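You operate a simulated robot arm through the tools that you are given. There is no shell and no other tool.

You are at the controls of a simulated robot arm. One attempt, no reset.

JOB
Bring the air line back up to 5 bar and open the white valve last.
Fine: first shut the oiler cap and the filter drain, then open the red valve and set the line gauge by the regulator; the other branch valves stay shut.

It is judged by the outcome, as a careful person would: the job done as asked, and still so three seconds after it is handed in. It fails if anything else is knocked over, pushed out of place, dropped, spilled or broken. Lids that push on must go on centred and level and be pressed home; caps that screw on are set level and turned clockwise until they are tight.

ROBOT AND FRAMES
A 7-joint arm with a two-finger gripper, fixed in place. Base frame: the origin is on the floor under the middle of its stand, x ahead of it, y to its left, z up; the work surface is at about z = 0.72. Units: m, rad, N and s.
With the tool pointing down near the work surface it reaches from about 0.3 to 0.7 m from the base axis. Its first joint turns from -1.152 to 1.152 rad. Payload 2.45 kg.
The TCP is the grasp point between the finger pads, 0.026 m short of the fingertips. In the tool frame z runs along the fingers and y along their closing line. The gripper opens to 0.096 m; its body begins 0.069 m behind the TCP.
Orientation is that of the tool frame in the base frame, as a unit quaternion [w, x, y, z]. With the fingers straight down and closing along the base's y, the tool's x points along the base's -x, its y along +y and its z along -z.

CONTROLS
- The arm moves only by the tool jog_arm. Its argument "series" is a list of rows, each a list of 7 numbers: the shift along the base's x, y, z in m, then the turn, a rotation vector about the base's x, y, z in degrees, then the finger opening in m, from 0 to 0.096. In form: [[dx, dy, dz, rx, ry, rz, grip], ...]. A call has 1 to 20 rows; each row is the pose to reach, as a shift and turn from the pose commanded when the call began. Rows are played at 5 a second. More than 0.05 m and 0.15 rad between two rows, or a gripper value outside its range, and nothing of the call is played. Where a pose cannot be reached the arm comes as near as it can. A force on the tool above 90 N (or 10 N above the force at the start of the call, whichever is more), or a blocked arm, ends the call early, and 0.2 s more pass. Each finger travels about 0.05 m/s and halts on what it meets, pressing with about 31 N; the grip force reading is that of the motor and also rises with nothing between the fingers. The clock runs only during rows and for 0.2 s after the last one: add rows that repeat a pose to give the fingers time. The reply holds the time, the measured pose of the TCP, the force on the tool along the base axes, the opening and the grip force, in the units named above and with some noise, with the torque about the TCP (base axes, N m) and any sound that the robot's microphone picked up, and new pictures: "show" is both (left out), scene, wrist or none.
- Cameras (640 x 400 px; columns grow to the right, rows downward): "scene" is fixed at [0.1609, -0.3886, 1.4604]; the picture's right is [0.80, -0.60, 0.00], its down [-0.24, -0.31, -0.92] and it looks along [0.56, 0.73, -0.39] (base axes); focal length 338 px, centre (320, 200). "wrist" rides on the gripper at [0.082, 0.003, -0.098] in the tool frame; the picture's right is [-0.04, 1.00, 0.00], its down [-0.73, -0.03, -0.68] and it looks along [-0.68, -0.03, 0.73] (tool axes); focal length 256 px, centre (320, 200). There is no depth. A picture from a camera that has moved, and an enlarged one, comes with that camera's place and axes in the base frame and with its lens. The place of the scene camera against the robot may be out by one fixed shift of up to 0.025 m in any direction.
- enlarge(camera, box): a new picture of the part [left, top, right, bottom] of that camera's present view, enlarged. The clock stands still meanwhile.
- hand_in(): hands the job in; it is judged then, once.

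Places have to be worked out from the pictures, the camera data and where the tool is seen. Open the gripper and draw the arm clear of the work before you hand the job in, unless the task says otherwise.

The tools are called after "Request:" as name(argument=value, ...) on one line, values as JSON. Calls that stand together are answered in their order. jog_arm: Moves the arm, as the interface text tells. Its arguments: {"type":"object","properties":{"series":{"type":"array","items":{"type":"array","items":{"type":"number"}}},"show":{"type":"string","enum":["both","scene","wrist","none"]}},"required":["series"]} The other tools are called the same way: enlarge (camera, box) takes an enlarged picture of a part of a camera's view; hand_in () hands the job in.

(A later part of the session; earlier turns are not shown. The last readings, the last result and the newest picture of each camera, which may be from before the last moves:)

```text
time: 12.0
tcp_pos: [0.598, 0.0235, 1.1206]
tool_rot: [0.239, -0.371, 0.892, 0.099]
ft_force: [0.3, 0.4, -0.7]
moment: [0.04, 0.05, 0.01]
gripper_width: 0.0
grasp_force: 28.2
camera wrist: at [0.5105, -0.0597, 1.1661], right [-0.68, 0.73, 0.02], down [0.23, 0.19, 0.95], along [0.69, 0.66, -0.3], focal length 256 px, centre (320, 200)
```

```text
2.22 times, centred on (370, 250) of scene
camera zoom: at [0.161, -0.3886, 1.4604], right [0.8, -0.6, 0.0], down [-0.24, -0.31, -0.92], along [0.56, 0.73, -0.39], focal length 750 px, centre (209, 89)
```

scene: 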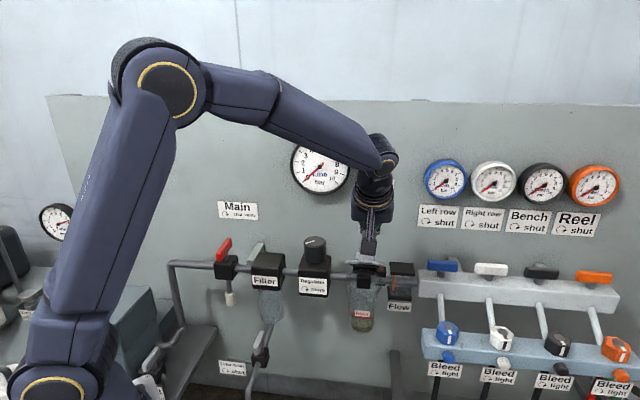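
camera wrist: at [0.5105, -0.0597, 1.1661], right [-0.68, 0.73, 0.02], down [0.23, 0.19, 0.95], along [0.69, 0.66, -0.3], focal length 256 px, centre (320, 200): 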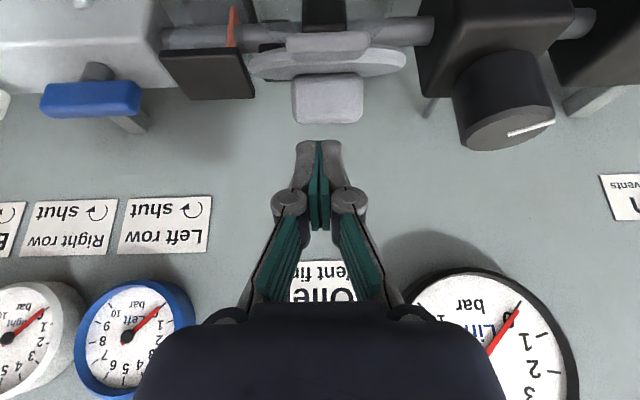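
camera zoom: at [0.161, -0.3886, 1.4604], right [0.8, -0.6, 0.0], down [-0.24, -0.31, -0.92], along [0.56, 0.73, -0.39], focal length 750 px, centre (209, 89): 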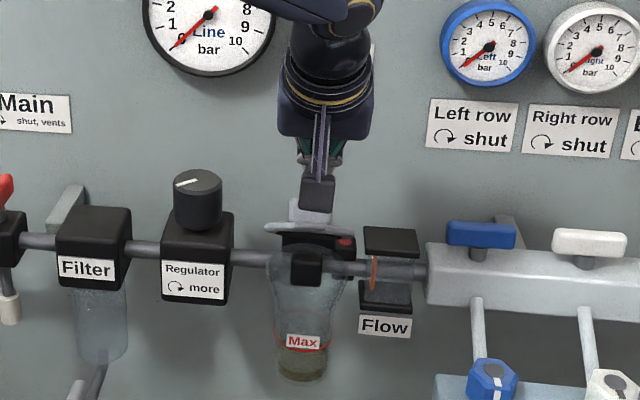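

The lid has swung forward to about 40° past vertical. I keep following its arc, forward and down, to lay it almost closed.

Request:
jog_arm(series=[[-0.0085, -0.0085, -0.008, 0, 0, 0, 0.0], [-0.017, -0.017, -0.016, 0, 0, 0, 0.0], [-0.0252, -0.0252, -0.0254, 0, 0, 0, 0.0], [-0.0297, -0.0297, -0.04, 0, 0, 0, 0.0], [-0.0339, -0.0339, -0.052, 0, 0, 0, 0.0], [-0.0339, -0.0339, -0.052, 0, 0, 0, 0.0]], show="both")

Request:
enlarge(camera="scene", box=[300, 160, 440, 340])

```text
time: 13.4
tcp_pos: [0.5658, -0.0099, 1.0739]
tool_rot: [0.243, -0.37, 0.891, 0.098]
ft_force: [-5.0, 0.3, 36.0]
moment: [0.54, -0.44, 0.13]
gripper_width: 0.0057
grasp_force: 28.7
camera wrist: at [0.4767, -0.0924, 1.1172], right [-0.68, 0.73, 0.01], down [0.22, 0.19, 0.96], along [0.7, 0.66, -0.29], focal length 256 px, centre (320, 200)
```

scene: 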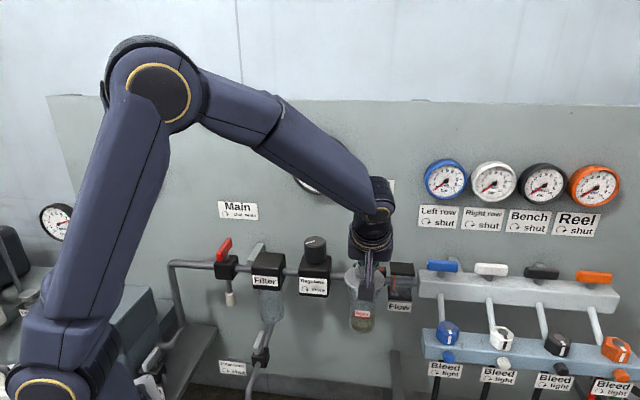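
wrist: 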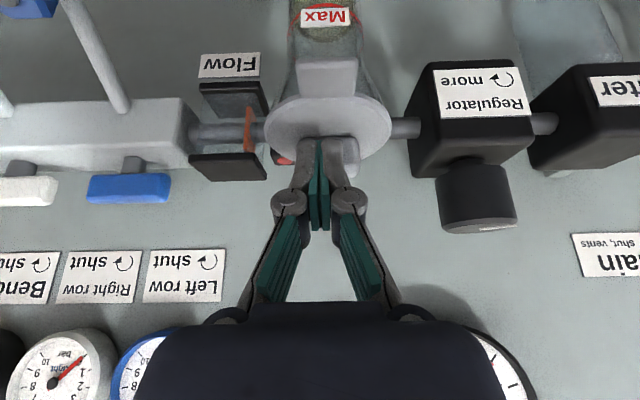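

```text
2.22 times, centred on (370, 250) of scene
camera zoom: at [0.1601, -0.3886, 1.4605], right [0.8, -0.6, 0.0], down [-0.24, -0.31, -0.92], along [0.56, 0.73, -0.39], focal length 750 px, centre (209, 89)
```

zoom: 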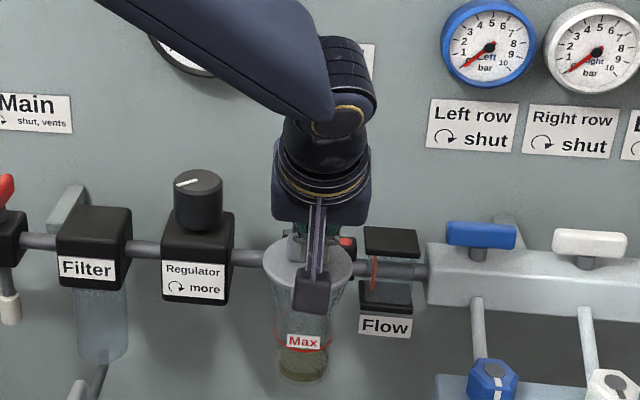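

The lid has dropped onto the bowl and I feel 36 N upward on the fingertips, so I lift off and back away a bit to see how the lid sits.

Request:
jog_arm(series=[[0, 0, 0.02, 0, 0, 0, 0.0], [-0.005, -0.005, 0.04, 0, 0, 0, 0.0], [-0.015, -0.015, 0.07, 0, 0, 0, 0.0], [-0.03, -0.03, 0.1, 0, 0, 0, 0.0], [-0.04, -0.04, 0.11, 0, 0, 0, 0.0]], show="both")

Request:
enlarge(camera="scene", box=[310, 230, 430, 320])

Request:
enlarge(camera="wrist", box=[220, 0, 440, 180])

```text
time: 14.6
tcp_pos: [0.5251, -0.0497, 1.1814]
tool_rot: [0.239, -0.37, 0.892, 0.099]
ft_force: [-0.1, 0.5, 0.2]
moment: [-0.01, 0.0, -0.01]
gripper_width: 0.0
grasp_force: 28.8
camera wrist: at [0.4363, -0.1333, 1.2263], right [-0.68, 0.73, 0.02], down [0.23, 0.19, 0.95], along [0.69, 0.66, -0.3], focal length 256 px, centre (320, 200)
```

scene: 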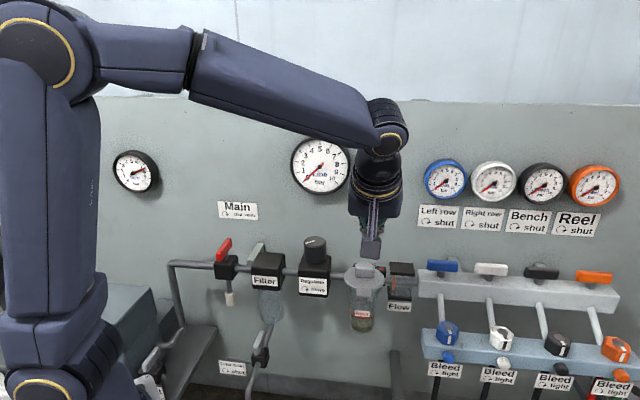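
wrist: 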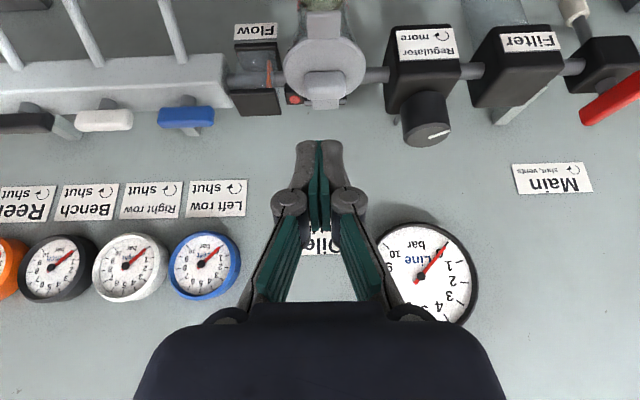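

```text
4.44 times, centred on (370, 275) of scene
camera zoom: at [0.1609, -0.3886, 1.4604], right [0.8, -0.6, 0.0], down [-0.24, -0.31, -0.92], along [0.56, 0.73, -0.39], focal length 1500 px, centre (98, -133)
```

zoom: 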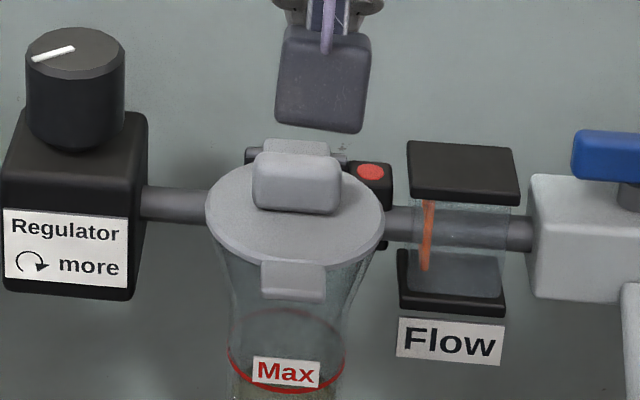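

```text
2.22 times, centred on (330, 90) of wrist
camera zoom: at [0.4363, -0.1333, 1.2263], right [-0.68, 0.73, 0.02], down [0.23, 0.19, 0.95], along [0.69, 0.66, -0.3], focal length 569 px, centre (298, 444)
```

zoom: 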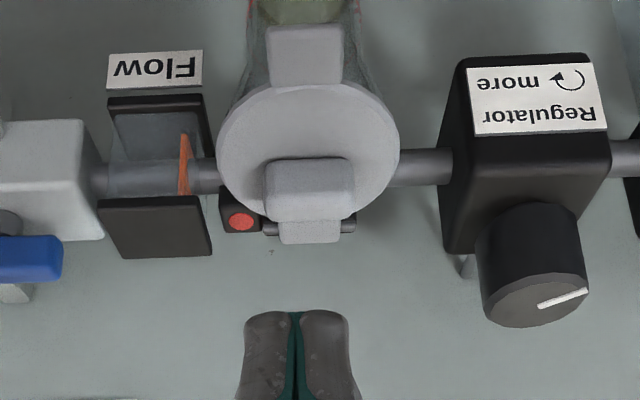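

The lid is down on the bowl, with a raised grip block on top near its centre (about u=0.400, v=0.415, top z≈1.057). I straighten the tool upright above that block so I can press the lid home squarely.

Request:
jog_arm(series=[[0.0128, 0.015, 0.0, -5.3, 5.3, 0, 0.0], [0.0256, 0.03, -0.01, -10.6, 10.6, 0, 0.0], [0.0384, 0.045, -0.03, -15.9, 15.9, 0, 0.0], [0.0513, 0.0603, -0.05, -21.2, 21.2, 0, 0.0], [0.0513, 0.0603, -0.075, -21.2, 21.2, 0, 0.0], [0.0513, 0.0603, -0.075, -21.2, 21.2, 0, 0.0]], show="both")

Request:
enlarge(camera="scene", box=[310, 210, 430, 300])

Request:
enlarge(camera="wrist", box=[220, 80, 420, 280])

```text
time: 16.0
tcp_pos: [0.576, 0.0121, 1.1057]
tool_rot: [-0.002, -0.383, 0.924, 0.001]
ft_force: [-0.3, 0.3, 0.2]
moment: [0.0, 0.01, -0.01]
gripper_width: 0.0
grasp_force: 28.4
camera wrist: at [0.5143, -0.0439, 1.2039], right [-0.68, 0.73, 0.0], down [0.54, 0.5, 0.68], along [0.5, 0.46, -0.73], focal length 256 px, centre (320, 200)
```

scene: 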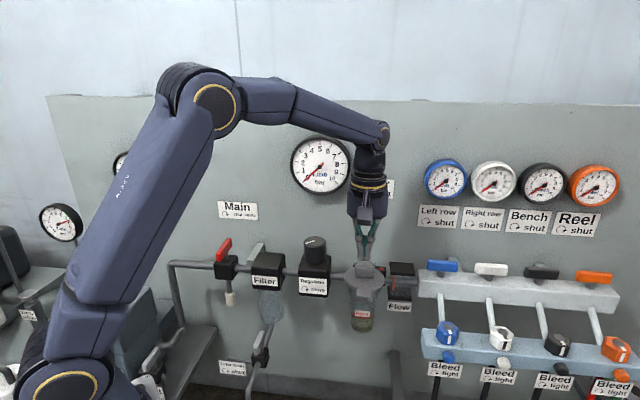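
wrist: 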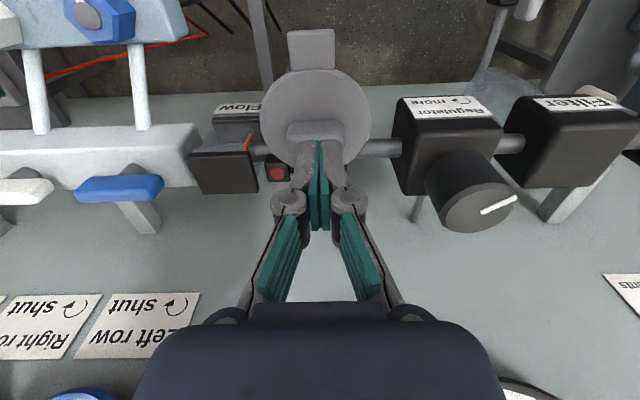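

```text
4.44 times, centred on (370, 255) of scene
camera zoom: at [0.161, -0.3886, 1.4604], right [0.8, -0.6, 0.0], down [-0.24, -0.31, -0.92], along [0.56, 0.73, -0.39], focal length 1500 px, centre (98, -44)
```

zoom: 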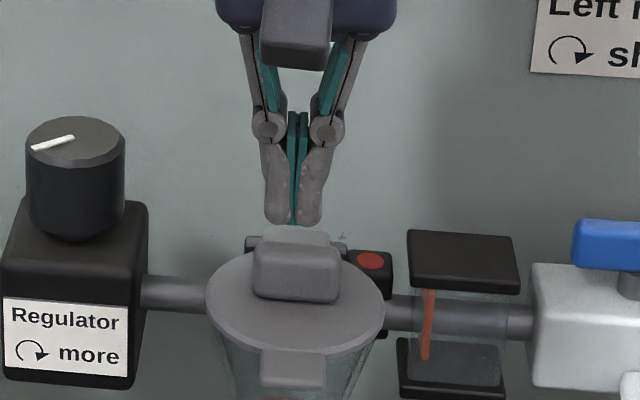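

```text
2.00 times, centred on (320, 180) of wrist
camera zoom: at [0.5143, -0.0439, 1.2039], right [-0.68, 0.73, 0.0], down [0.54, 0.5, 0.68], along [0.5, 0.46, -0.73], focal length 512 px, centre (320, 240)
```

zoom: 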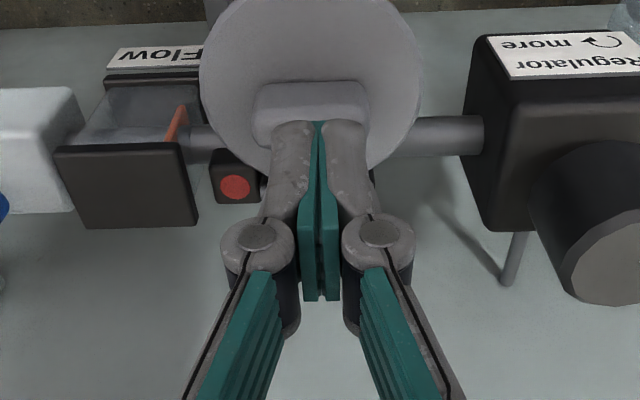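

The closed fingertips stand upright over the block. I press straight down in small steps, watching force and sound.

Request:
jog_arm(series=[[0, 0, -0.012, 0, 0, 0, 0.0], [0, 0, -0.02, 0, 0, 0, 0.0], [0, 0, -0.024, 0, 0, 0, 0.0], [0, 0, -0.027, 0, 0, 0, 0.0], [0, 0, -0.03, 0, 0, 0, 0.0], [0, 0, -0.03, 0, 0, 0, 0.0]], show="both")

```text
time: 17.4
tcp_pos: [0.5762, 0.0117, 1.0814]
tool_rot: [0.005, -0.383, 0.924, -0.002]
ft_force: [-19.7, -2.2, 60.1]
moment: [0.32, 0.16, 0.17]
gripper_width: 0.006
grasp_force: 28.1
camera wrist: at [0.5131, -0.0456, 1.1791], right [-0.68, 0.73, -0.01], down [0.53, 0.5, 0.68], along [0.51, 0.46, -0.73], focal length 256 px, centre (320, 200)
```

scene: 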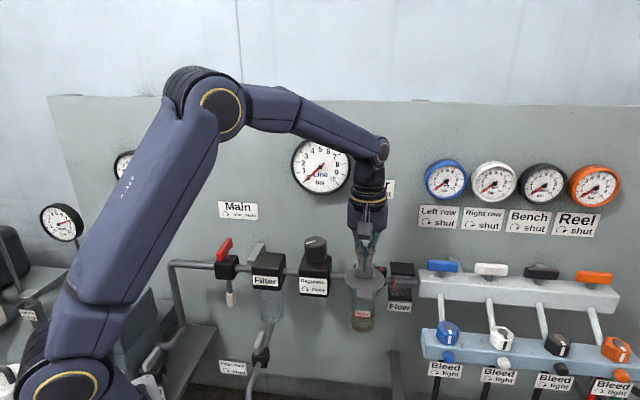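
wrist: 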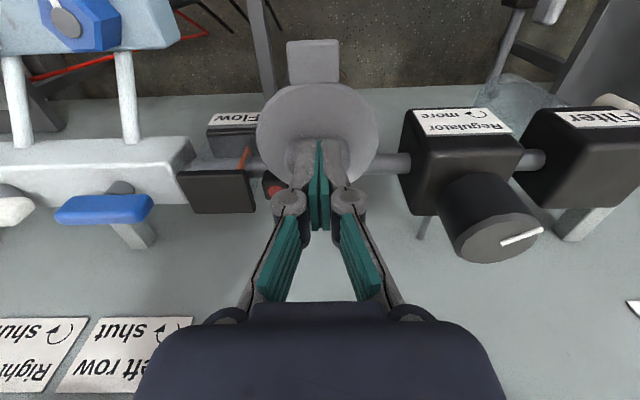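

60 N gives no movement (fingertips at z≈1.055), so the lid feels seated. I lift off and check its seat and level from a low viewpoint.

Request:
jog_arm(series=[[0, 0, 0.02, 0, 0, 0, 0.0], [-0.015, -0.015, 0.05, 5.3, -5.3, 0, 0.02], [-0.045, -0.045, 0.05, 10.6, -10.6, 0, 0.05], [-0.075, -0.075, 0.04, 15.9, -15.9, 0, 0.08], [-0.09, -0.09, 0.02, 21.2, -21.2, 0, 0.096], [-0.09, -0.09, 0.0, 26.5, -26.5, 0, 0.096], [-0.09, -0.09, 0.0, 31.8, -31.8, 0, 0.096], [-0.09, -0.09, 0.0, 31.8, -31.8, 0, 0.096]], show="both")

Request:
enlarge(camera="scene", box=[310, 220, 430, 310])

Request:
enlarge(camera="wrist", box=[240, 100, 400, 260])

```text
time: 19.2
tcp_pos: [0.486, -0.0805, 1.0775]
tool_rot: [0.354, -0.354, 0.853, 0.147]
ft_force: [-0.6, 0.5, 0.4]
moment: [-0.01, 0.02, -0.02]
gripper_width: 0.0961
grasp_force: 0.1
camera wrist: at [0.3921, -0.1694, 1.0882], right [-0.69, 0.73, 0.03], down [0.05, 0.01, 1.0], along [0.73, 0.69, -0.04], focal length 256 px, centre (320, 200)
```

scene: 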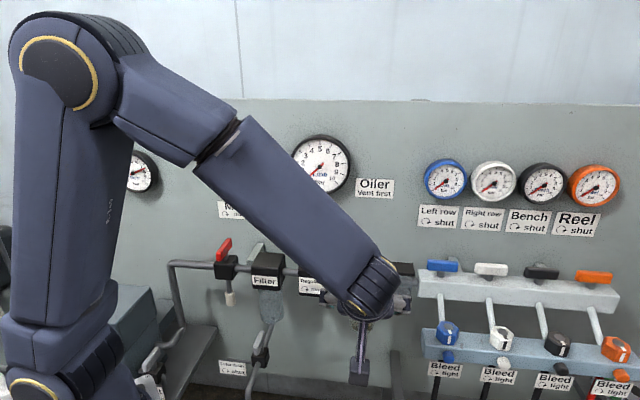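
wrist: 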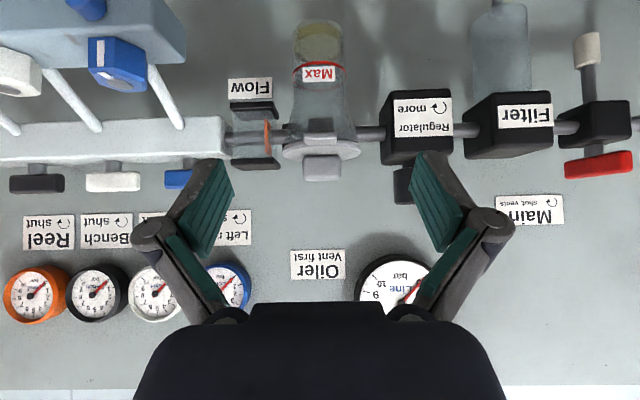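

```text
4.44 times, centred on (370, 265) of scene
camera zoom: at [0.1609, -0.3886, 1.4604], right [0.8, -0.6, 0.0], down [-0.24, -0.31, -0.92], along [0.56, 0.73, -0.39], focal length 1500 px, centre (98, -89)
```

zoom: 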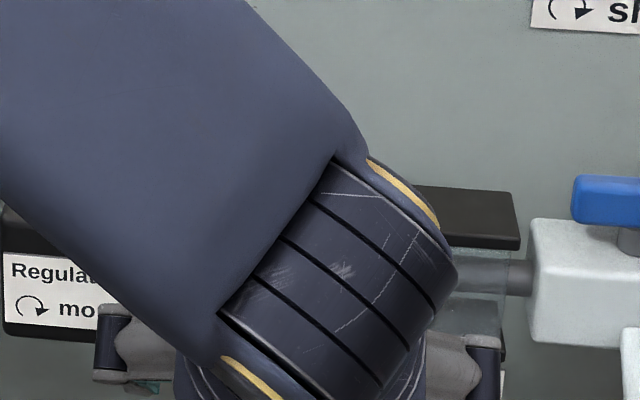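

```text
2.50 times, centred on (320, 180) of wrist
camera zoom: at [0.3921, -0.1694, 1.0882], right [-0.69, 0.73, 0.03], down [0.05, 0.01, 1.0], along [0.73, 0.69, -0.04], focal length 640 px, centre (320, 250)
```

zoom: 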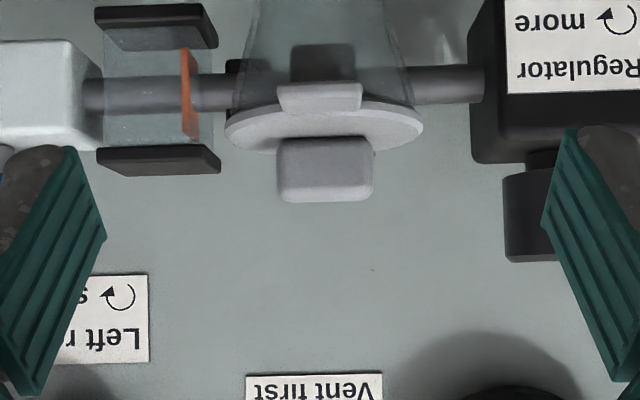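

The lid lies level and fully down on the bowl. Next the filter drain: I compute its handle centre at about u=0.190, v=0.358, z=0.888 (bar along v). I bring the tool upright and over in front of it.

Request:
jog_arm(series=[[-0.03, 0.02, 0.0, -5.3, 5.3, 0, 0.096], [-0.055, 0.05, 0.0, -10.6, 10.6, 0, 0.096], [-0.08, 0.08, 0.0, -15.9, 15.9, 0, 0.096], [-0.1, 0.11, 0.0, -21.2, 21.2, 0, 0.096], [-0.12, 0.135, 0.0, -26.5, 26.5, 0, 0.096], [-0.1395, 0.1583, 0.0, -31.8, 31.8, 0, 0.096], [-0.1395, 0.1583, 0.0, -31.8, 31.8, 0, 0.096]], show="both")

Request:
enlarge(camera="wrist", box=[240, 40, 400, 200])

Request:
enlarge(camera="scene", box=[310, 220, 430, 310])

```text
time: 20.8
tcp_pos: [0.346, 0.08, 1.0765]
tool_rot: [0.0, -0.383, 0.924, -0.001]
ft_force: [-0.1, 0.2, 0.6]
moment: [0.01, 0.01, -0.01]
gripper_width: 0.096
grasp_force: 0.0
camera wrist: at [0.285, 0.024, 1.1749], right [-0.68, 0.73, 0.0], down [0.54, 0.5, 0.68], along [0.5, 0.46, -0.74], focal length 256 px, centre (320, 200)
```

scene: 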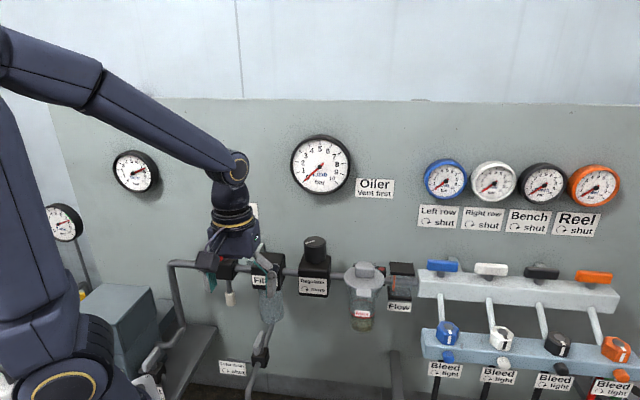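
wrist: 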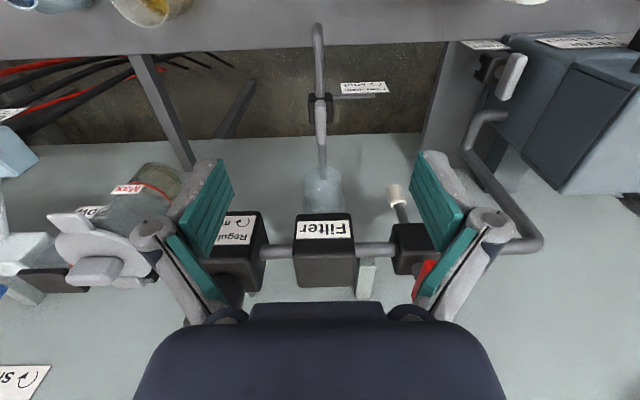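

```text
2.50 times, centred on (320, 120) of wrist
camera zoom: at [0.285, 0.024, 1.1749], right [-0.68, 0.73, 0.0], down [0.54, 0.5, 0.68], along [0.5, 0.46, -0.74], focal length 640 px, centre (320, 400)
```

zoom: 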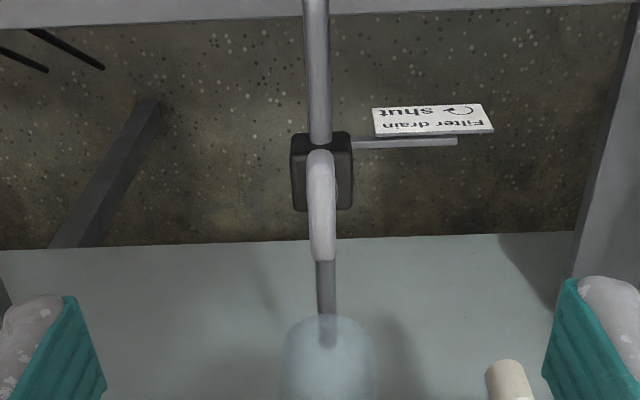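

```text
4.44 times, centred on (370, 265) of scene
camera zoom: at [0.1609, -0.3886, 1.4604], right [0.8, -0.6, 0.0], down [-0.24, -0.31, -0.92], along [0.56, 0.73, -0.39], focal length 1500 px, centre (98, -89)
```

zoom: 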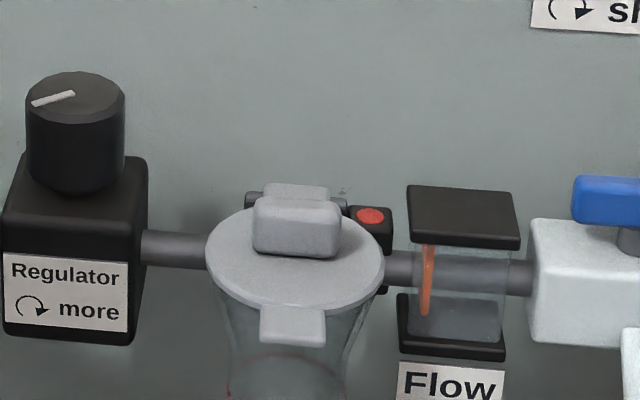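

The drain handle is a bar along v centred near (u 0.190, v 0.360), with its label plate close by on the left. I narrow the fingers and move right above it for a closer look.

Request:
jog_arm(series=[[0.0108, 0.01, -0.02, 0, 0, 0, 0.08], [0.0215, 0.02, -0.04, 0, 0, 0, 0.065], [0.0323, 0.03, -0.07, 0, 0, 0, 0.05], [0.0431, 0.0403, -0.1, 0, 0, 0, 0.04], [0.0431, 0.0403, -0.1, 0, 0, 0, 0.04], [0.0431, 0.0403, -0.1, 0, 0, 0, 0.04]], show="both")

Request:
enlarge(camera="wrist", box=[240, 60, 400, 220])

Request:
enlarge(camera="scene", box=[200, 250, 320, 380])

```text
time: 22.2
tcp_pos: [0.3909, 0.1172, 0.9774]
tool_rot: [0.0, -0.382, 0.924, 0.0]
ft_force: [-0.3, -0.2, 0.0]
moment: [0.04, -0.02, -0.04]
gripper_width: 0.0401
grasp_force: 0.1
camera wrist: at [0.3293, 0.0616, 1.0747], right [-0.68, 0.73, 0.0], down [0.54, 0.5, 0.68], along [0.5, 0.46, -0.73], focal length 256 px, centre (320, 200)
```

scene: 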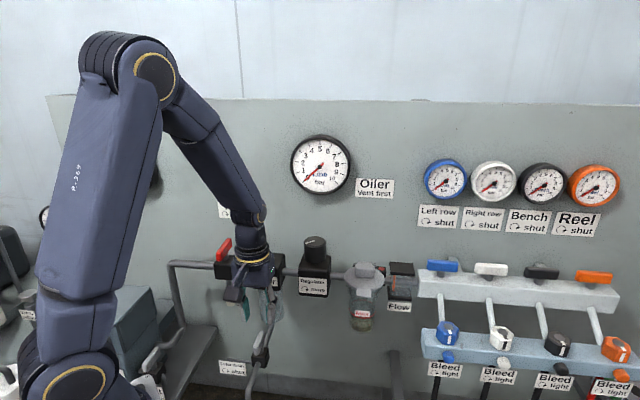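
wrist: 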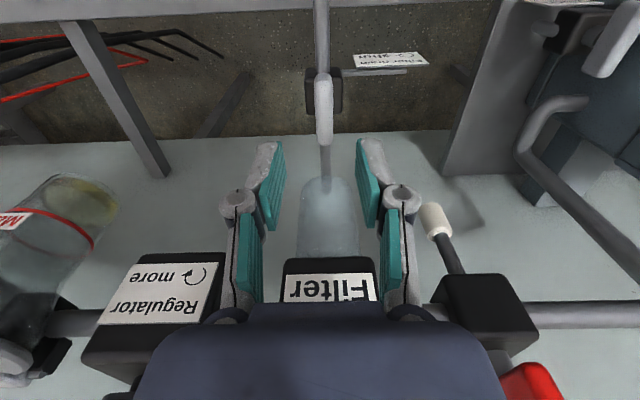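

```text
2.50 times, centred on (320, 140) of wrist
camera zoom: at [0.3293, 0.0616, 1.0747], right [-0.68, 0.73, 0.0], down [0.54, 0.5, 0.68], along [0.5, 0.46, -0.73], focal length 640 px, centre (320, 350)
```

zoom: 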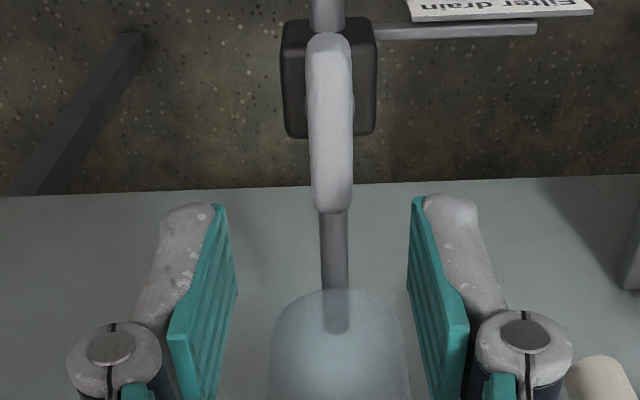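

```text
3.08 times, centred on (260, 315) of scene
camera zoom: at [0.161, -0.3886, 1.4604], right [0.8, -0.6, 0.0], down [-0.24, -0.31, -0.92], along [0.56, 0.73, -0.39], focal length 1038 px, centre (505, -154)
```

zoom: 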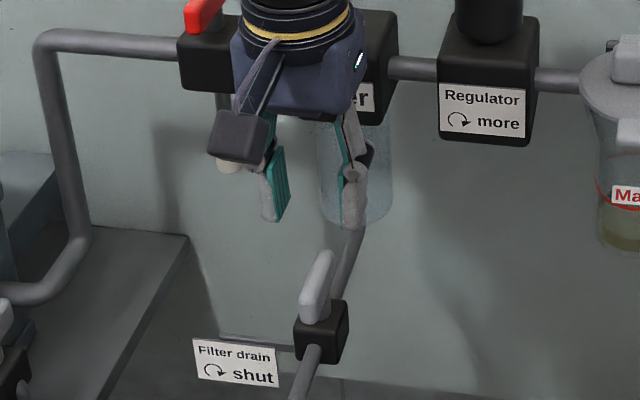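

Refined: handle spans v 0.333–0.388 at u≈0.1905, top z≈0.887. I descend with the fingers straddling the bar, then close on it.

Request:
jog_arm(series=[[-0.0007, 0.0015, -0.025, 0, 0, 0, 0.04], [-0.0013, 0.003, -0.05, 0, 0, 0, 0.04], [-0.0013, 0.003, -0.07, 0, 0, 0, 0.04], [-0.0013, 0.003, -0.0854, 0, 0, 0, 0.04], [-0.0013, 0.003, -0.0854, 0, 0, 0, 0.04]], show="both")

Request:
enlarge(camera="wrist", box=[240, 60, 400, 220])

Request:
enlarge(camera="scene", box=[200, 250, 320, 380])

```text
time: 23.4
tcp_pos: [0.3902, 0.1213, 0.891]
tool_rot: [0.0, -0.383, 0.924, -0.001]
ft_force: [0.7, -0.3, -0.3]
moment: [-0.03, 0.01, 0.01]
gripper_width: 0.04
grasp_force: 0.1
camera wrist: at [0.3276, 0.0651, 0.9888], right [-0.68, 0.73, 0.0], down [0.54, 0.5, 0.68], along [0.5, 0.46, -0.73], focal length 256 px, centre (320, 200)
```

scene: 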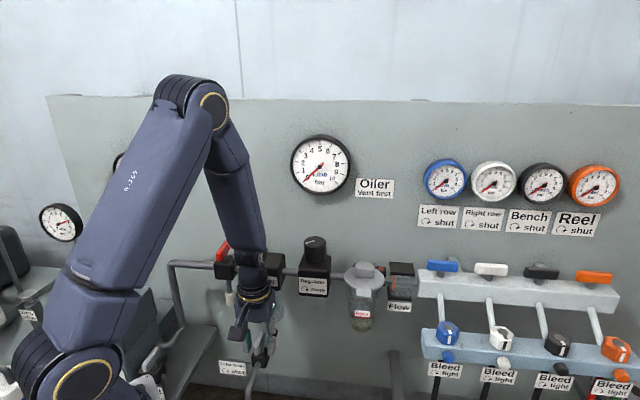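
wrist: 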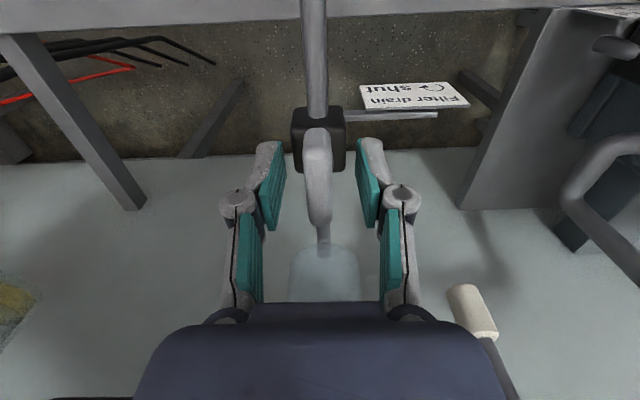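

```text
2.50 times, centred on (320, 140) of wrist
camera zoom: at [0.3276, 0.0651, 0.9888], right [-0.68, 0.73, 0.0], down [0.54, 0.5, 0.68], along [0.5, 0.46, -0.73], focal length 640 px, centre (320, 350)
```

zoom: 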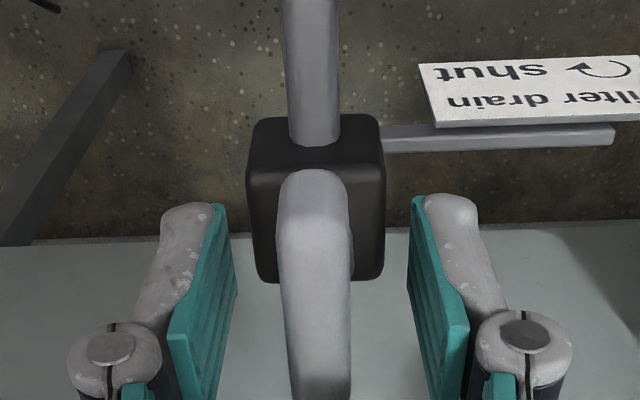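

```text
3.08 times, centred on (260, 315) of scene
camera zoom: at [0.1609, -0.3886, 1.4604], right [0.8, -0.6, 0.0], down [-0.24, -0.31, -0.92], along [0.56, 0.73, -0.39], focal length 1038 px, centre (505, -154)
```

zoom: 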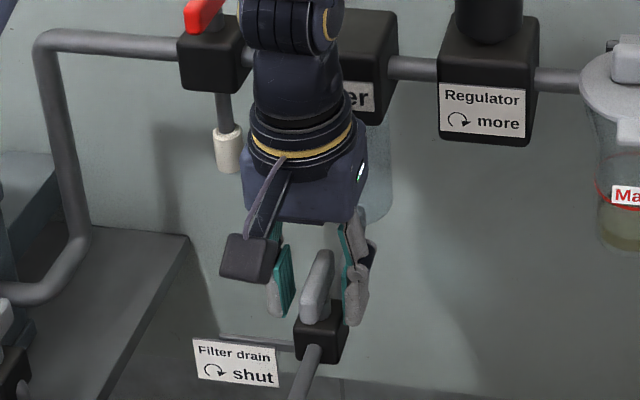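

The bar sits midway between the pads. I close the fingers on it.

Request:
jog_arm(series=[[0, 0, -0.003, 0, 0, 0, 0.02], [0, 0, -0.003, 0, 0, 0, 0.0], [0, 0, -0.003, 0, 0, 0, 0.0], [0, 0, -0.003, 0, 0, 0, 0.0]], show="wrist")

```text
time: 24.4
tcp_pos: [0.3895, 0.1218, 0.8876]
tool_rot: [0.001, -0.383, 0.924, 0.001]
ft_force: [2.7, -4.6, 11.5]
moment: [-0.17, 0.09, -0.03]
gripper_width: 0.0121
grasp_force: 39.2
camera wrist: at [0.328, 0.065, 0.9861], right [-0.68, 0.73, 0.0], down [0.54, 0.5, 0.68], along [0.5, 0.46, -0.73], focal length 256 px, centre (320, 200)
```

wrist: 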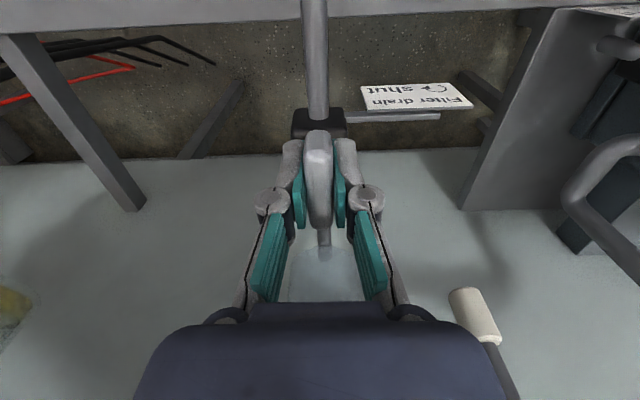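

Bar gripped (opening 12 mm). I turn clockwise as seen from above, first 30° to check that it yields.

Request:
jog_arm(series=[[0, 0, -0.003, 0, 0, -7.5, 0.0], [0, 0, -0.003, 0, 0, -15, 0.0], [0, 0, -0.003, 0, 0, -22.5, 0.0], [0, 0, -0.003, 0, 0, -30, 0.0]], show="both")

```text
time: 24.9
tcp_pos: [0.3902, 0.1223, 0.888]
tool_rot: [0.002, -0.316, 0.949, -0.002]
ft_force: [-5.7, -3.2, 17.7]
moment: [-0.29, 0.64, 0.02]
gripper_width: 0.0121
grasp_force: 38.8
stopped in row 2: the force on the tool passed its limit at 101 N (the readings are from after the stop); the commanded pose is now the measured one
camera wrist: at [0.3207, 0.0742, 0.986], right [-0.57, 0.82, 0.0], down [0.6, 0.42, 0.68], along [0.56, 0.38, -0.73], focal length 256 px, centre (320, 200)
```

scene: 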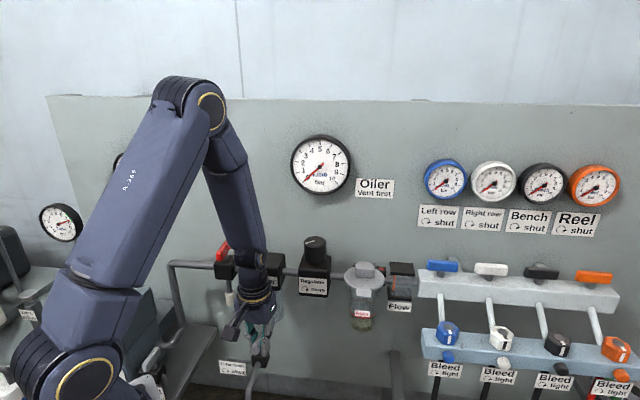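
wrist: 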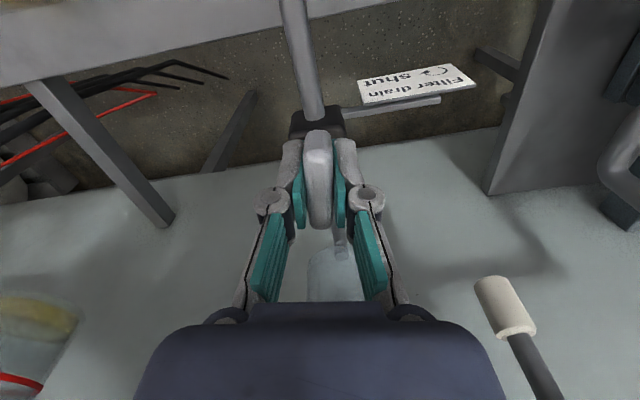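

The turn began (about 8°) but force spiked and there was upward load, so the tips are probably rubbing on the valve block. I loosen, raise 5 mm and grip again, checking the forces.

Request:
jog_arm(series=[[0, 0, 0, 0, 0, 0, 0.03], [0, 0, 0.003, 0, 0, 0, 0.03], [0, 0, 0.005, 0, 0, 0, 0.03], [0, 0, 0.005, 0, 0, 0, 0.03]], show="wrist")

Request:
enlarge(camera="wrist", box=[240, 60, 400, 260])

Request:
enlarge(camera="scene", box=[210, 310, 310, 390])

```text
time: 25.9
tcp_pos: [0.3908, 0.1225, 0.894]
tool_rot: [0.002, -0.316, 0.949, 0.0]
ft_force: [1.0, -0.4, 0.2]
moment: [0.03, 0.0, -0.05]
gripper_width: 0.0297
grasp_force: 0.1
camera wrist: at [0.3209, 0.0748, 0.9909], right [-0.57, 0.82, 0.0], down [0.6, 0.42, 0.68], along [0.56, 0.38, -0.73], focal length 256 px, centre (320, 200)
```

wrist: 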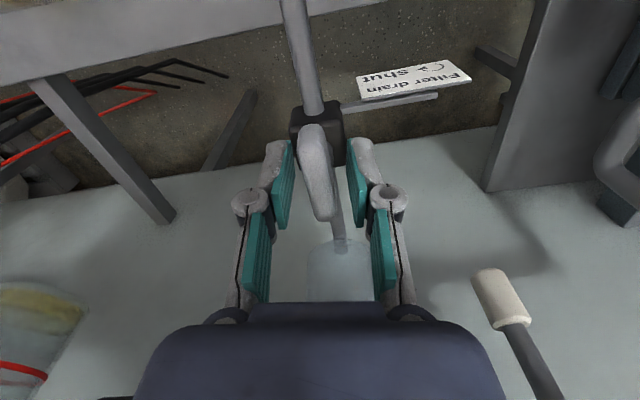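

```text
2.00 times, centred on (320, 160) of wrist
camera zoom: at [0.3209, 0.0748, 0.9909], right [-0.57, 0.82, 0.0], down [0.6, 0.42, 0.68], along [0.56, 0.38, -0.73], focal length 512 px, centre (320, 280)
```

zoom: 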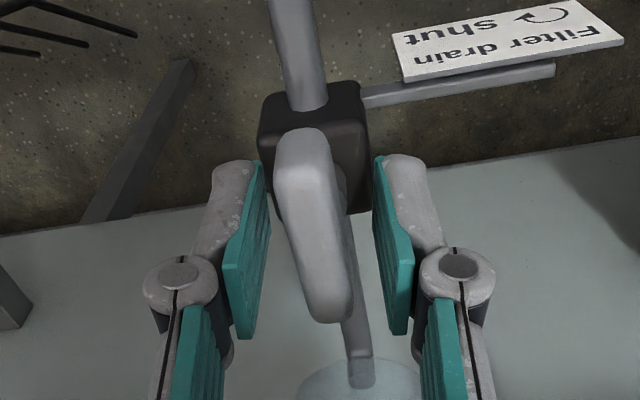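

```text
5.00 times, centred on (260, 350) of scene
camera zoom: at [0.1609, -0.3886, 1.4604], right [0.8, -0.6, 0.0], down [-0.24, -0.31, -0.92], along [0.56, 0.73, -0.39], focal length 1687 px, centre (620, -550)
```

zoom: 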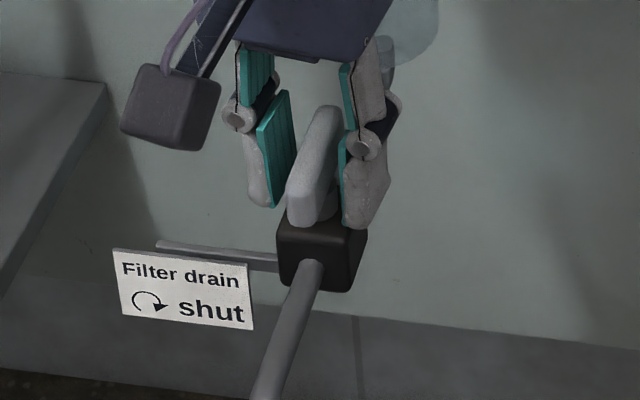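

Request:
enlarge(camera="scene", box=[200, 220, 320, 380])

Request:
enlarge(camera="wrist", box=[220, 180, 540, 380])

```text
2.50 times, centred on (260, 300) of scene
camera zoom: at [0.1609, -0.3886, 1.4604], right [0.8, -0.6, 0.0], down [-0.24, -0.31, -0.92], along [0.56, 0.73, -0.39], focal length 844 px, centre (470, -50)
```

zoom: 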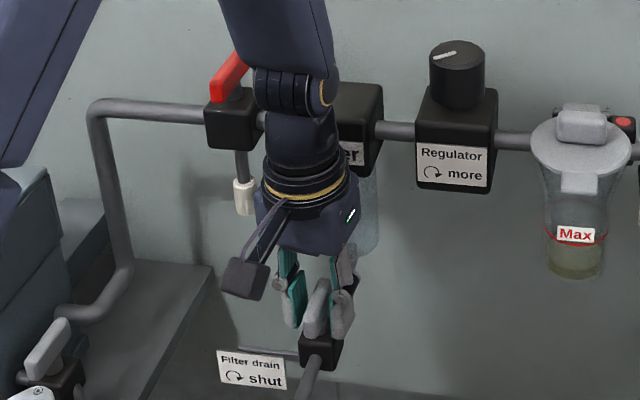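

```text
2.00 times, centred on (380, 280) of wrist
camera zoom: at [0.3209, 0.0748, 0.9909], right [-0.57, 0.82, 0.0], down [0.6, 0.42, 0.68], along [0.56, 0.38, -0.73], focal length 512 px, centre (200, 40)
```

zoom: 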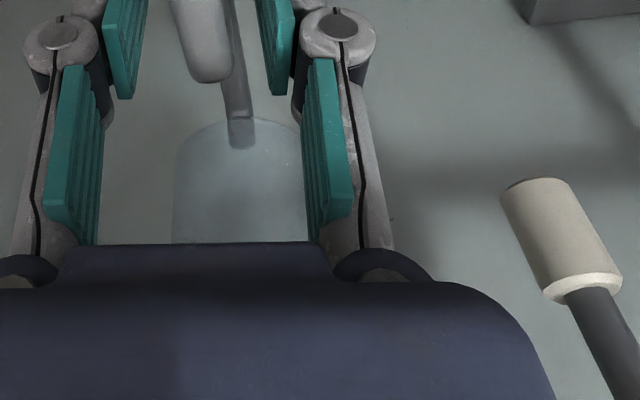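

The gripper body is very near the filter housing when upright, which likely caused the spike. I straighten the heading again, then tilt the tool 20° so that the body leans away from the panel while the pads stay along the bar.

Request:
jog_arm(series=[[0, 0, 0, 0, 0, 8.2, 0.03], [0, 0, 0, 0, 0, 8.2, 0.03]], show="none")

Request:
jog_arm(series=[[0, 0, 0, 4.7, -4.7, 0, 0.03], [0, 0, 0, 9.4, -9.4, 0, 0.03], [0, 0, 0, 14.14, -14.14, 0, 0.03], [0, 0, 0, 14.14, -14.14, 0, 0.03]], show="both")

Request:
enlarge(camera="wrist", box=[240, 60, 400, 260])

Request:
enlarge(camera="scene", box=[200, 220, 320, 380])

```text
time: 26.5
tcp_pos: [0.39, 0.1206, 0.8925]
tool_rot: [0.002, -0.385, 0.923, -0.001]
ft_force: [-0.1, 0.3, 0.1]
moment: [0.01, -0.04, -0.04]
gripper_width: 0.0299
grasp_force: 0.0
```

```text
time: 27.5
tcp_pos: [0.3916, 0.1212, 0.8929]
tool_rot: [0.163, -0.377, 0.909, 0.065]
ft_force: [-0.3, 0.0, -0.6]
moment: [-0.01, 0.02, 0.0]
gripper_width: 0.03
grasp_force: 0.0
camera wrist: at [0.3089, 0.0451, 0.9568], right [-0.68, 0.73, 0.01], down [0.34, 0.3, 0.89], along [0.65, 0.61, -0.45], focal length 256 px, centre (320, 200)
```

scene: 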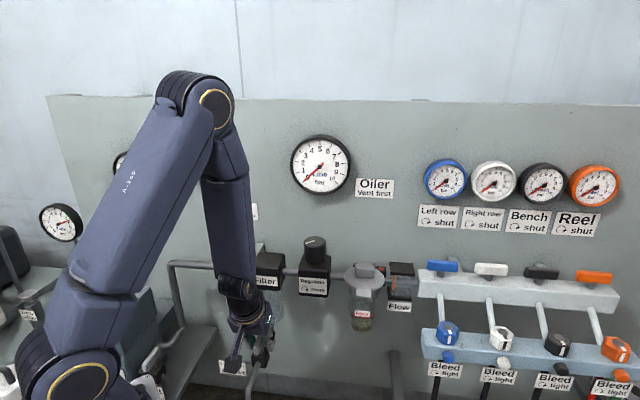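
wrist: 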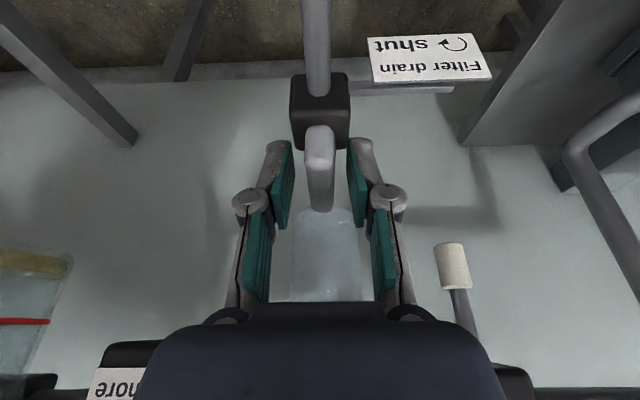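

```text
2.00 times, centred on (320, 160) of wrist
camera zoom: at [0.3089, 0.0451, 0.9568], right [-0.68, 0.73, 0.01], down [0.34, 0.3, 0.89], along [0.65, 0.61, -0.45], focal length 512 px, centre (320, 280)
```

zoom: 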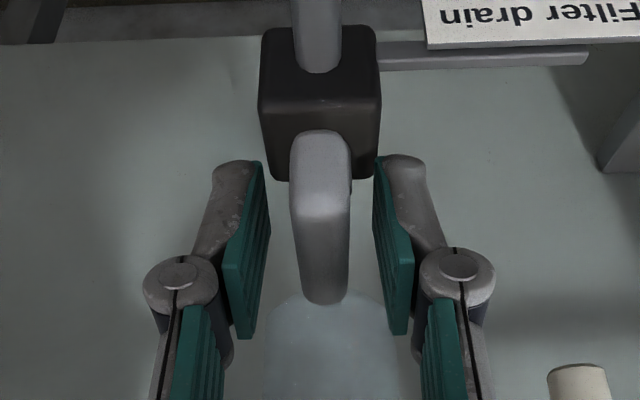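

```text
2.50 times, centred on (260, 300) of scene
camera zoom: at [0.1609, -0.3886, 1.4604], right [0.8, -0.6, 0.0], down [-0.24, -0.31, -0.92], along [0.56, 0.73, -0.39], focal length 844 px, centre (470, -50)
```

zoom: 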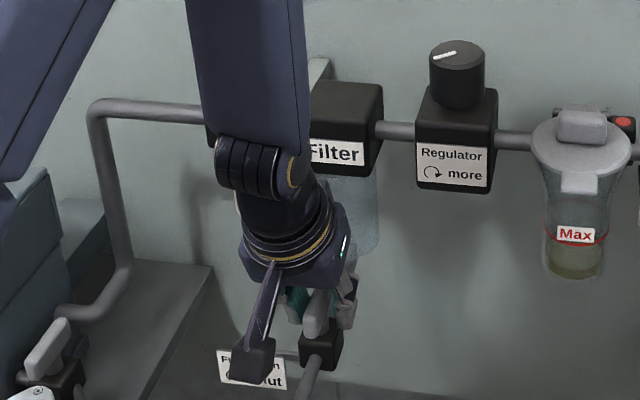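

The tilt gives clear space. I close on the bar again and check the load before turning.

Request:
jog_arm(series=[[0, 0, 0, 0, 0, 0, 0.015], [0, 0, 0, 0, 0, 0, 0.0], [0, 0, 0, 0, 0, 0, 0.0], [0, 0, 0, 0, 0, 0, 0.0]], show="none")

Request:
jog_arm(series=[[0, 0, 0, 0, 0, -4, 0.0], [0, 0, 0, 0, 0, -8, 0.0], [0, 0, 0, 0, 0, -12, 0.0], [0, 0, 0, 0, 0, -16, 0.0], [0, 0, 0, 0, 0, -20, 0.0]], show="both")

```text
time: 28.5
tcp_pos: [0.3918, 0.1221, 0.8932]
tool_rot: [0.162, -0.378, 0.909, 0.065]
ft_force: [-5.3, 4.9, -1.6]
moment: [0.46, -0.27, 0.0]
gripper_width: 0.0128
grasp_force: 39.3
```

```text
time: 29.7
tcp_pos: [0.3905, 0.1214, 0.8927]
tool_rot: [0.172, -0.212, 0.961, 0.036]
ft_force: [-0.3, -3.0, 13.2]
moment: [-0.22, 0.32, 0.0]
gripper_width: 0.0124
grasp_force: 39.8
camera wrist: at [0.2878, 0.0775, 0.9565], right [-0.39, 0.92, 0.01], down [0.42, 0.17, 0.89], along [0.82, 0.35, -0.45], focal length 256 px, centre (320, 200)
```

scene: 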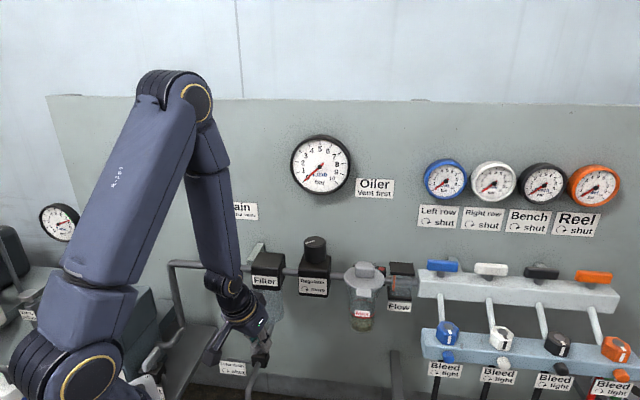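
wrist: 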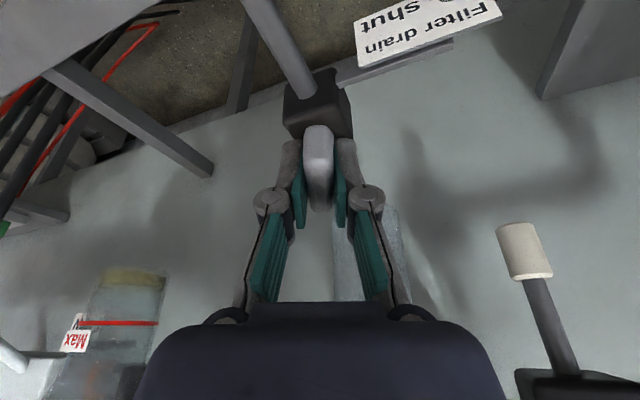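

It turns freely with the tool. I continue the remaining 70° clockwise at the same slow rate.

Request:
jog_arm(series=[[0, 0, 0, 0, 0, -5, 0.0], [0, 0, 0, 0, 0, -10, 0.0], [0, 0, 0, 0, 0, -15, 0.0], [0, 0, 0, 0, 0, -20, 0.0], [0, 0, 0, 0, 0, -25, 0.0], [0, 0, 0, 0, 0, -30, 0.0], [0, 0, 0, 0, 0, -35, 0.0], [0, 0, 0, 0, 0, -40, 0.0], [0, 0, 0, 0, 0, -45, 0.0], [0, 0, 0, 0, 0, -50, 0.0], [0, 0, 0, 0, 0, -55, 0.0], [0, 0, 0, 0, 0, -60, 0.0], [0, 0, 0, 0, 0, -65, 0.0], [0, 0, 0, 0, 0, -70, 0.0]], show="both")

Request:
enlarge(camera="scene", box=[200, 220, 320, 380])

```text
time: 32.7
tcp_pos: [0.3902, 0.1192, 0.8913]
tool_rot: [0.16, 0.377, 0.909, -0.07]
ft_force: [4.4, -21.3, -28.1]
moment: [0.04, 0.31, 0.03]
gripper_width: 0.0124
grasp_force: 39.5
out of reach, approached as far as the arm can: row 12
camera wrist: at [0.3139, 0.1994, 0.9565], right [0.74, 0.68, 0.01], down [0.3, -0.34, 0.89], along [0.6, -0.65, -0.45], focal length 256 px, centre (320, 200)
```

scene: 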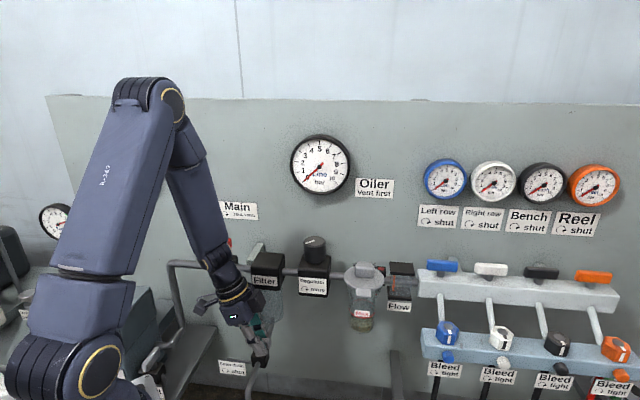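
wrist: 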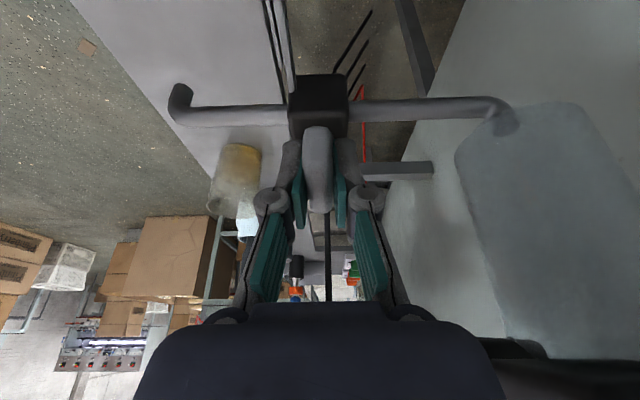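

```text
2.50 times, centred on (260, 300) of scene
camera zoom: at [0.1614, -0.389, 1.4602], right [0.8, -0.6, 0.0], down [-0.24, -0.31, -0.92], along [0.56, 0.73, -0.39], focal length 844 px, centre (470, -50)
```

zoom: 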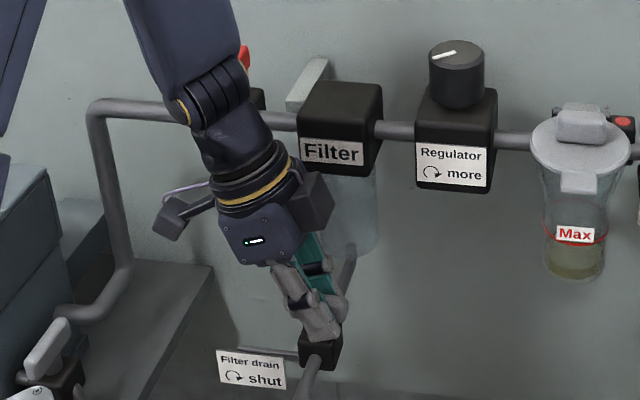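

The handle is now crosswise to the drain pipe (90° turned). I open the fingers and check that it stays.

Request:
jog_arm(series=[[0, 0, 0, 0, 0, 0, 0.03], [0, 0, 0, 0, 0, 0, 0.035], [0, 0, 0, 0, 0, 0, 0.035]], show="wrist")

Request:
enlarge(camera="wrist", box=[240, 60, 400, 260])

```text
time: 33.5
tcp_pos: [0.3915, 0.122, 0.8941]
tool_rot: [0.16, 0.376, 0.91, -0.068]
ft_force: [0.5, 0.1, 0.0]
moment: [-0.02, -0.05, -0.01]
gripper_width: 0.0353
grasp_force: 0.0
camera wrist: at [0.3135, 0.2012, 0.9573], right [0.73, 0.68, 0.01], down [0.3, -0.34, 0.89], along [0.61, -0.65, -0.46], focal length 256 px, centre (320, 200)
```

wrist: 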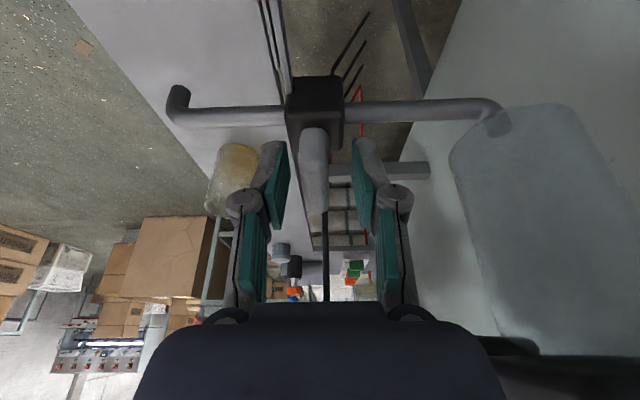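

```text
2.00 times, centred on (320, 160) of wrist
camera zoom: at [0.3135, 0.2012, 0.9573], right [0.73, 0.68, 0.01], down [0.3, -0.34, 0.89], along [0.61, -0.65, -0.46], focal length 512 px, centre (320, 280)
```

zoom: 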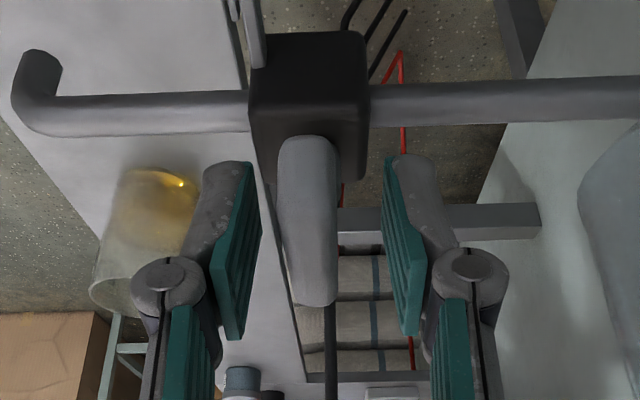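

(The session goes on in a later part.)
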